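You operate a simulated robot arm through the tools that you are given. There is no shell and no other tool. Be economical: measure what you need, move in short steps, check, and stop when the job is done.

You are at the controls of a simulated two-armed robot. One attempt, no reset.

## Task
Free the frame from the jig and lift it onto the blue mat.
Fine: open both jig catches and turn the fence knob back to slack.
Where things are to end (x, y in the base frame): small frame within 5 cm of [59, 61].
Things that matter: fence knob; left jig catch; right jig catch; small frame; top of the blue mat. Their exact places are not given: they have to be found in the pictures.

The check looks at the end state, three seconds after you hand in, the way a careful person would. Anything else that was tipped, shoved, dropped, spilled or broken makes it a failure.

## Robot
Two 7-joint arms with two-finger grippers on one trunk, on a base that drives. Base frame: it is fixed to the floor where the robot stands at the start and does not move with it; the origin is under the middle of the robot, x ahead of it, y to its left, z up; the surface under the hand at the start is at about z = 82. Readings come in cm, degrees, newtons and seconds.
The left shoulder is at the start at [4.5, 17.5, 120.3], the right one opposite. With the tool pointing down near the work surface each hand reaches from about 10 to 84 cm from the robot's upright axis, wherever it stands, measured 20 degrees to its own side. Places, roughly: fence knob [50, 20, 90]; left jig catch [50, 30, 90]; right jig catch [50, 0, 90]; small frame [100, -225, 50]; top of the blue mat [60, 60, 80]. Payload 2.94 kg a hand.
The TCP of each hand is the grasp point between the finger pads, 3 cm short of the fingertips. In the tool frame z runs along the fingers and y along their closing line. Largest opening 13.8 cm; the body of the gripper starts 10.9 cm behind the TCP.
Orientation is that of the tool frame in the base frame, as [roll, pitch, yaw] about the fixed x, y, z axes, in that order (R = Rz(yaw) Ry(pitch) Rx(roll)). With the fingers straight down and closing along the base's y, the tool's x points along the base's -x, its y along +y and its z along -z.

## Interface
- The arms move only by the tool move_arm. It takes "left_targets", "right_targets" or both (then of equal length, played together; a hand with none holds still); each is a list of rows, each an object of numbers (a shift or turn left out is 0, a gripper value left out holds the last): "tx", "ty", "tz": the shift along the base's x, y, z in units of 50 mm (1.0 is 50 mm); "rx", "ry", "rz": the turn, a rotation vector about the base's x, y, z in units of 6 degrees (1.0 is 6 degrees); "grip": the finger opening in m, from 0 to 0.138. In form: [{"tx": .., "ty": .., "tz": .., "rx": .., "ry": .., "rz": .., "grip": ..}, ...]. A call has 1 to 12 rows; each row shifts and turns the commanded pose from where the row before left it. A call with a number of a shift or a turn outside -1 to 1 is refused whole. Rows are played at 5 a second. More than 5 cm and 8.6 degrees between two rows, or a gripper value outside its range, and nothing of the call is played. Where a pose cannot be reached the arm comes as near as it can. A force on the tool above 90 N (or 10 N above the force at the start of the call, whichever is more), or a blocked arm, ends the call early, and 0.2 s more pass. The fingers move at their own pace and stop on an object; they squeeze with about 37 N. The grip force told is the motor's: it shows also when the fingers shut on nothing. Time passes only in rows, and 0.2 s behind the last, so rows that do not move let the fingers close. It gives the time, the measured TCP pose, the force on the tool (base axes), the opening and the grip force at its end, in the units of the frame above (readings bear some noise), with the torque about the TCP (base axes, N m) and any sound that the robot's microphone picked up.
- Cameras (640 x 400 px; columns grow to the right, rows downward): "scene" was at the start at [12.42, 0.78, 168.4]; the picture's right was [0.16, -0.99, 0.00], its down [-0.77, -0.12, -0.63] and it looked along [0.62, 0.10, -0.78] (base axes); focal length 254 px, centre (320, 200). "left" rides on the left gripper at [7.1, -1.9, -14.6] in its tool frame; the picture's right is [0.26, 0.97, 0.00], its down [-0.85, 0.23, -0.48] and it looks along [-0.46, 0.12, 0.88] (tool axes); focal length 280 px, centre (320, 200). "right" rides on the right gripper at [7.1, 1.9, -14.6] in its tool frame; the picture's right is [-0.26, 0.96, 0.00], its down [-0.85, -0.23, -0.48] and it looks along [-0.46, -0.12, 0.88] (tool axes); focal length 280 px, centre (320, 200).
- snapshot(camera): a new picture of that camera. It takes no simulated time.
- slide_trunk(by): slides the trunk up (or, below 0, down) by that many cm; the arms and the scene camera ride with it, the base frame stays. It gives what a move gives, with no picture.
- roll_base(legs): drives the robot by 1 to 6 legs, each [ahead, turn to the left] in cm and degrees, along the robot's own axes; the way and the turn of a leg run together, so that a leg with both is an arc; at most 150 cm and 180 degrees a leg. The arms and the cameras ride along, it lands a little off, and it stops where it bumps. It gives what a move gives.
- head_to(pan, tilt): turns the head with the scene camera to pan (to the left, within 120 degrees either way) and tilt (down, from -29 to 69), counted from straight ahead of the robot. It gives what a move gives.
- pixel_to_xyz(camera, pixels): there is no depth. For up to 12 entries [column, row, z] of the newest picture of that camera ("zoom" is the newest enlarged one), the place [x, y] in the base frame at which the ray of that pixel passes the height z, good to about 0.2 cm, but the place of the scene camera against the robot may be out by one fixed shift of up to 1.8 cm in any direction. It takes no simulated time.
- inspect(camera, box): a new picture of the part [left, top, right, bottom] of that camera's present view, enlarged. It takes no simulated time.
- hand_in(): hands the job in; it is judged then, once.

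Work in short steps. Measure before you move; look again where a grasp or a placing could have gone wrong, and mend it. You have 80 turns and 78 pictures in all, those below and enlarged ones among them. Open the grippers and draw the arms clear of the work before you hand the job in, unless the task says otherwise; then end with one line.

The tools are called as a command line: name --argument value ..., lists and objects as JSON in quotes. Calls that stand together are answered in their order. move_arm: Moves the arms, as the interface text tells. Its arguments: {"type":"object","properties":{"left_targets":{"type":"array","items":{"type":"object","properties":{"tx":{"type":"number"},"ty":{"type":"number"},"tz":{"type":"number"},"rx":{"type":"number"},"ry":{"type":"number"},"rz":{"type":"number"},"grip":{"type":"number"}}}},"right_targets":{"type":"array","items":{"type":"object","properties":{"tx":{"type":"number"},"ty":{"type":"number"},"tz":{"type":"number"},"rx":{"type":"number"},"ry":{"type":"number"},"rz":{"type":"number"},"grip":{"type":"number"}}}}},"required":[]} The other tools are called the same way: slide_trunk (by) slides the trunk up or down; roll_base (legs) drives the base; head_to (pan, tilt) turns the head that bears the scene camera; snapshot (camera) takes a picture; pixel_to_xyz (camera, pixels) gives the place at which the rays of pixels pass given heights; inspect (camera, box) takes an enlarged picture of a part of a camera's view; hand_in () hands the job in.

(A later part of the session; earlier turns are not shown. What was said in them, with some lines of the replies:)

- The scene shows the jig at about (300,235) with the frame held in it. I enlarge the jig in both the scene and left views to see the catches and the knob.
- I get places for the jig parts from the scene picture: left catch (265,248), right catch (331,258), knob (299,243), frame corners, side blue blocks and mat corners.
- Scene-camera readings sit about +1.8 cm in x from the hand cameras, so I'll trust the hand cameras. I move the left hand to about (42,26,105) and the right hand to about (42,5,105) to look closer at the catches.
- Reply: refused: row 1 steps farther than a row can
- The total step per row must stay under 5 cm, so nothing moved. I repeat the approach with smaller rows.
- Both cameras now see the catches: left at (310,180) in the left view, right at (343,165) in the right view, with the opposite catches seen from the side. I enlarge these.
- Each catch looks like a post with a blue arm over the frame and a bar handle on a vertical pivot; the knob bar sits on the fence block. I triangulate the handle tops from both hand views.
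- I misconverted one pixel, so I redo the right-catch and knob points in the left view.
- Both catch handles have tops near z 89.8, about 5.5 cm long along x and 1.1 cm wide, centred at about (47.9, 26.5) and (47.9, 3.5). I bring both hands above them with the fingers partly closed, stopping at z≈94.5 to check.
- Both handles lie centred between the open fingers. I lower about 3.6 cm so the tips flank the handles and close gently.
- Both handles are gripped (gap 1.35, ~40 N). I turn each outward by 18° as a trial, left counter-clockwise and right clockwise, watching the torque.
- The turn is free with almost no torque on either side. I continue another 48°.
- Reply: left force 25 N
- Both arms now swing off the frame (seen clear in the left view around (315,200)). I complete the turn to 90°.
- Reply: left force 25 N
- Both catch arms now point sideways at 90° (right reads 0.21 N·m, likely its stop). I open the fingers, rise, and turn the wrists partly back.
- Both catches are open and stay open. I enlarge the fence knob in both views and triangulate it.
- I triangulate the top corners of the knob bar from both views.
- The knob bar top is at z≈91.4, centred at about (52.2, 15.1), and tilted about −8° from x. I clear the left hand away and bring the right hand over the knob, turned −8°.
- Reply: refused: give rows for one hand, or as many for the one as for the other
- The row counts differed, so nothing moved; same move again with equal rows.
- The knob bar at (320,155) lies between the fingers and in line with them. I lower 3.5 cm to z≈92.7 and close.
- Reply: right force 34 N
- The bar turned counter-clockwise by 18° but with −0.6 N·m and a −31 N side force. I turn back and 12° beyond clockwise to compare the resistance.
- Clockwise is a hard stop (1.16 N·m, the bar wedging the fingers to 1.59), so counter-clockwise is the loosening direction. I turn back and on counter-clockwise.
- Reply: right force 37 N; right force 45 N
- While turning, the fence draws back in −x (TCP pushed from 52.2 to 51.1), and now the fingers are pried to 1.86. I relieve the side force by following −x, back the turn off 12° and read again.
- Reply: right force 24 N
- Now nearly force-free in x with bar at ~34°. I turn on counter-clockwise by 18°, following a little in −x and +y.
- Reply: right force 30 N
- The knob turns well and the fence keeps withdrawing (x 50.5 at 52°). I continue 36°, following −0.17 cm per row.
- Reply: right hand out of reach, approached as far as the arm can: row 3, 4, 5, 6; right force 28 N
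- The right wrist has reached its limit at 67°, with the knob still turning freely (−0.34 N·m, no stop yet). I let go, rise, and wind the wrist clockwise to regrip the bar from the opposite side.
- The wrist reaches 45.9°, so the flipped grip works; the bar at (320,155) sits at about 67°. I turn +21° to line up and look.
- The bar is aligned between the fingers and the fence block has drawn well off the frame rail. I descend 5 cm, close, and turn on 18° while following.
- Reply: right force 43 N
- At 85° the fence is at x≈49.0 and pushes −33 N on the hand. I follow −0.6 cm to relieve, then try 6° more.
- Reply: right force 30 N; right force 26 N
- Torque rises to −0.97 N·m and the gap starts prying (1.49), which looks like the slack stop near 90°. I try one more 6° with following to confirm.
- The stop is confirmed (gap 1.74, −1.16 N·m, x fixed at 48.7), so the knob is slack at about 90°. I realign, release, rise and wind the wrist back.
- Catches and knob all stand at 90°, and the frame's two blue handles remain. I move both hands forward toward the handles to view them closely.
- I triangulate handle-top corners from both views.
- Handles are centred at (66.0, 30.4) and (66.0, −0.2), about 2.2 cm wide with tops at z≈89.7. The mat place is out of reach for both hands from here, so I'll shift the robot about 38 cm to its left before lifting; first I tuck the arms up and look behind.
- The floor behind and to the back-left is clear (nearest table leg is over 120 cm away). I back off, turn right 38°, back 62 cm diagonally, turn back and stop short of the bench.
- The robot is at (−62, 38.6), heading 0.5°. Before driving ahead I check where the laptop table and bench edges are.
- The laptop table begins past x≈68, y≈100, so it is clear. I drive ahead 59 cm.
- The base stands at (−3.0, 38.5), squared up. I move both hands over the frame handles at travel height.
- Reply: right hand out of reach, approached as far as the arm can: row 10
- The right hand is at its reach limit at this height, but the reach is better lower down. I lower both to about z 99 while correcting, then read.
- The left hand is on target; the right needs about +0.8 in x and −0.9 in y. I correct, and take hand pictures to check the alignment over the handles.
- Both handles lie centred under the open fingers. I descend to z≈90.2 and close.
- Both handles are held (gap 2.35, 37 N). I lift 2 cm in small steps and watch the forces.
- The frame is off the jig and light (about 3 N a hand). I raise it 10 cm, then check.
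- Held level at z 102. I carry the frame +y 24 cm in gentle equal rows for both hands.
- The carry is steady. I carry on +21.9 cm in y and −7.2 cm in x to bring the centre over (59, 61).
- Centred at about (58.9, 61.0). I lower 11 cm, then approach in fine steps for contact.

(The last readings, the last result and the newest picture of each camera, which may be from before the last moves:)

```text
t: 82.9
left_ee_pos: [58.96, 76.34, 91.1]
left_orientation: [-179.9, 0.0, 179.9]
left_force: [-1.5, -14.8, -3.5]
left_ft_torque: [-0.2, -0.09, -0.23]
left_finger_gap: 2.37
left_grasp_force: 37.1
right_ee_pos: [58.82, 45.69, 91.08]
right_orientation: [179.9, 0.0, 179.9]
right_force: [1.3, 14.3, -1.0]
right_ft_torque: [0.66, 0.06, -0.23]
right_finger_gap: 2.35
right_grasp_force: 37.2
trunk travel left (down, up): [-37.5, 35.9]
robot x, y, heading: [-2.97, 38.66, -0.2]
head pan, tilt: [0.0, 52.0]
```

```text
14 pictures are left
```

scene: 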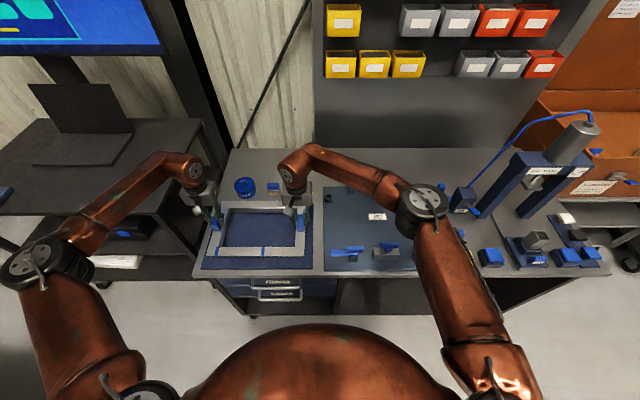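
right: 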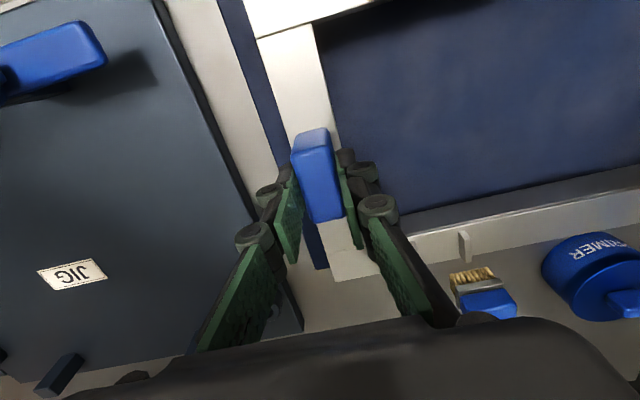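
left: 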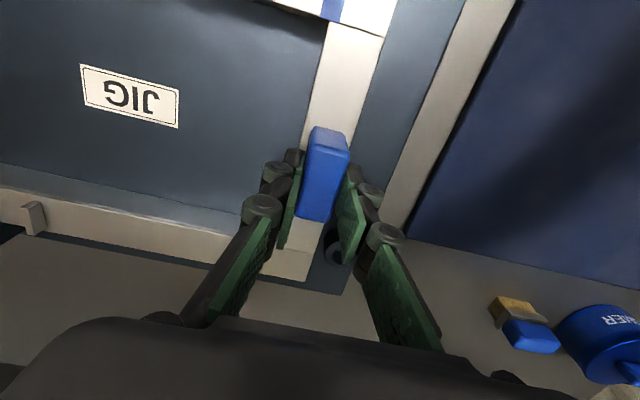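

The frame lies inside the mat outline, clear of the brush (480,285) and the can. I lower 1.5 cm and check the vertical force.

move_arm --left_targets '[{"tz": -0.1}, {"tz": -0.1}, {"tz": -0.1}, {}]' --right_targets '[{"tz": -0.1}, {"tz": -0.1}, {"tz": -0.1}, {}]'

move_arm --left_targets '[{"tz": -0.1}, {"tz": -0.1}, {}]' --right_targets '[{"tz": -0.1}, {"tz": -0.1}, {}]'

```text
t: 83.9
left_ee_pos: [59.04, 76.31, 89.81]
left_orientation: [-179.7, -0.1, 179.8]
left_force: [-3.6, -18.8, -3.3]
left_ft_torque: [-0.38, 0.31, -0.4]
left_finger_gap: 2.34
left_grasp_force: 36.4
right_ee_pos: [58.68, 45.85, 89.45]
right_orientation: [179.9, 0.1, -180.0]
right_force: [2.2, 17.9, -2.5]
right_ft_torque: [0.54, -0.35, -0.43]
right_finger_gap: 2.32
right_grasp_force: 36.7
trunk travel left (down, up): [-37.5, 35.9]
robot x, y, heading: [-2.97, 38.42, -0.3]
head pan, tilt: [0.0, 52.0]
```

```text
t: 84.7
left_ee_pos: [58.84, 76.34, 89.5]
left_orientation: [-179.8, 0.6, 179.9]
left_force: [3.1, -5.9, 31.7]
left_ft_torque: [-0.19, 0.12, -0.24]
left_finger_gap: 2.38
left_grasp_force: 37.7
right_ee_pos: [58.63, 45.93, 89.18]
right_orientation: [179.6, 0.3, -180.0]
right_force: [9.5, 17.0, 31.9]
right_ft_torque: [0.53, -0.13, -0.25]
right_finger_gap: 2.38
right_grasp_force: 37.0
trunk travel left (down, up): [-37.5, 35.9]
robot x, y, heading: [-2.95, 38.6, -0.0]
head pan, tilt: [0.0, 52.0]
```

Contact on the mat at z≈89.4 with 32 N a hand. I ease the press, open the fingers wide enough, and look before rising.

move_arm --left_targets '[{"tz": 0.08}, {}, {"grip": 0.035}, {"grip": 0.05}, {}, {}]' --right_targets '[{"tz": 0.08}, {}, {"grip": 0.035}, {"grip": 0.05}, {}, {}]'

snapshot --camera "left"

snapshot --camera "right"

```text
t: 86.1
left_ee_pos: [58.86, 76.34, 89.06]
left_orientation: [-179.9, 0.0, 179.9]
left_force: [0.3, 0.2, 0.0]
left_ft_torque: [0.0, 0.0, 0.03]
left_finger_gap: 5.02
left_grasp_force: 0.1
right_ee_pos: [58.8, 45.53, 89.0]
right_orientation: [179.9, -0.1, 179.9]
right_force: [0.0, 0.1, -0.2]
right_ft_torque: [-0.01, 0.03, -0.02]
right_finger_gap: 5.03
right_grasp_force: 0.1
trunk travel left (down, up): [-37.5, 35.9]
robot x, y, heading: [-3.04, 38.82, -0.6]
head pan, tilt: [0.0, 52.0]
```

```text
13 pictures are left
```

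left: 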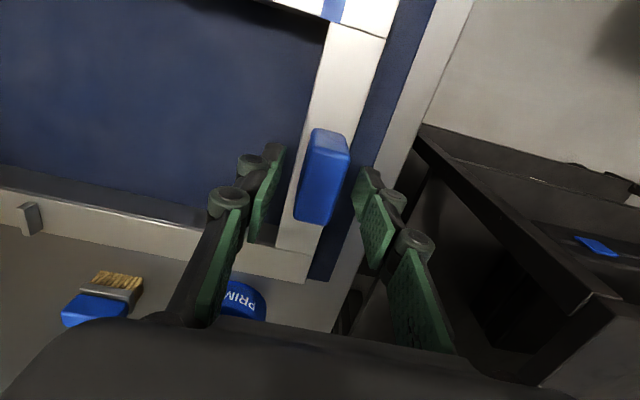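

```text
12 pictures are left
```

right: 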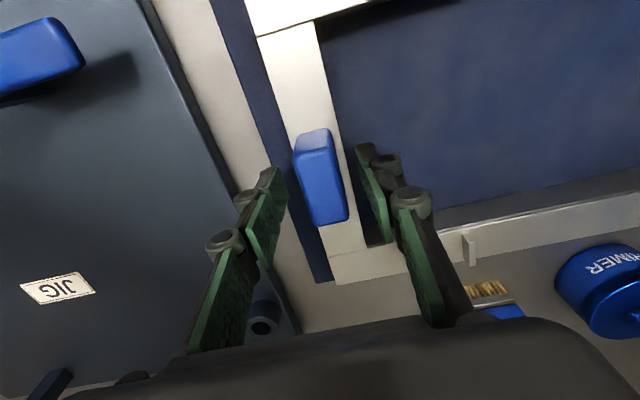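

Fingers stand clear on both sides of each handle. I rise straight up and draw the arms back.

move_arm --left_targets '[{"tz": 0.3}, {"tz": 0.6}, {"tz": 0.8}, {"tz": 0.9}, {"tz": 0.9}, {"tz": 0.9, "tx": -0.3}, {"tx": -0.8}, {"tx": -0.8}, {"tx": -0.8}, {"tx": -0.8}, {}, {}]' --right_targets '[{"tz": 0.3}, {"tz": 0.6}, {"tz": 0.8}, {"tz": 0.9}, {"tz": 0.9}, {"tz": 0.9, "tx": -0.3}, {"tx": -0.8, "ty": -0.4}, {"tx": -0.8, "ty": -0.4}, {"tx": -0.8, "ty": -0.4}, {"tx": -0.8, "ty": -0.4}, {}, {}]'

snapshot --camera "scene"

inspect --camera "scene" --box '[190, 160, 480, 290]'

```text
t: 88.7
left_ee_pos: [41.08, 76.12, 111.21]
left_orientation: [-180.0, 0.1, 179.9]
left_force: [-0.8, -0.5, 0.8]
left_ft_torque: [-0.01, -0.03, 0.0]
left_finger_gap: 5.02
left_grasp_force: 0.0
right_ee_pos: [41.09, 37.58, 111.32]
right_orientation: [180.0, 0.1, 179.9]
right_force: [0.7, -0.3, -0.2]
right_ft_torque: [0.02, -0.03, -0.03]
right_finger_gap: 4.98
right_grasp_force: 0.1
trunk travel left (down, up): [-37.5, 35.9]
robot x, y, heading: [-3.08, 38.5, 0.0]
head pan, tilt: [0.0, 52.0]
```

```text
11 pictures are left
```

scene: 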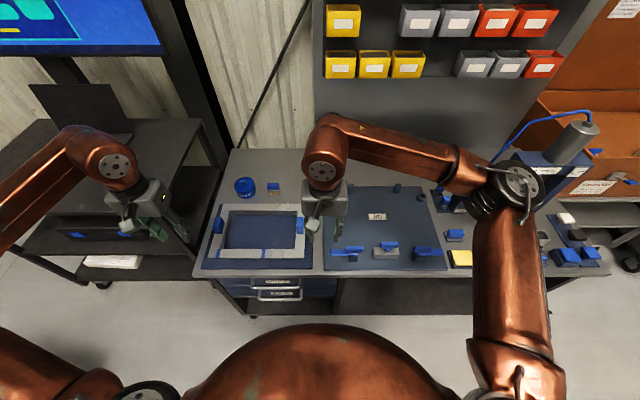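

```text
2.21 times, centred on (335, 225) of scene
```

zoom: 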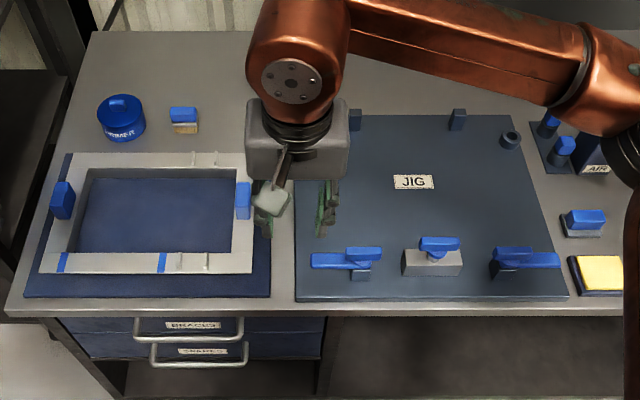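

The frame lies flat on the mat centred near (59, 61), both catches and the knob stand at 90°, nothing else has moved, and the arms are clear with the grippers open. I hand in.

hand_in

```text
The job is handed in.
```

The job is handed in: both jig catches are open, the fence knob is turned back to its slack stop, and the frame lies flat on the blue mat, centred at about (59, 61).
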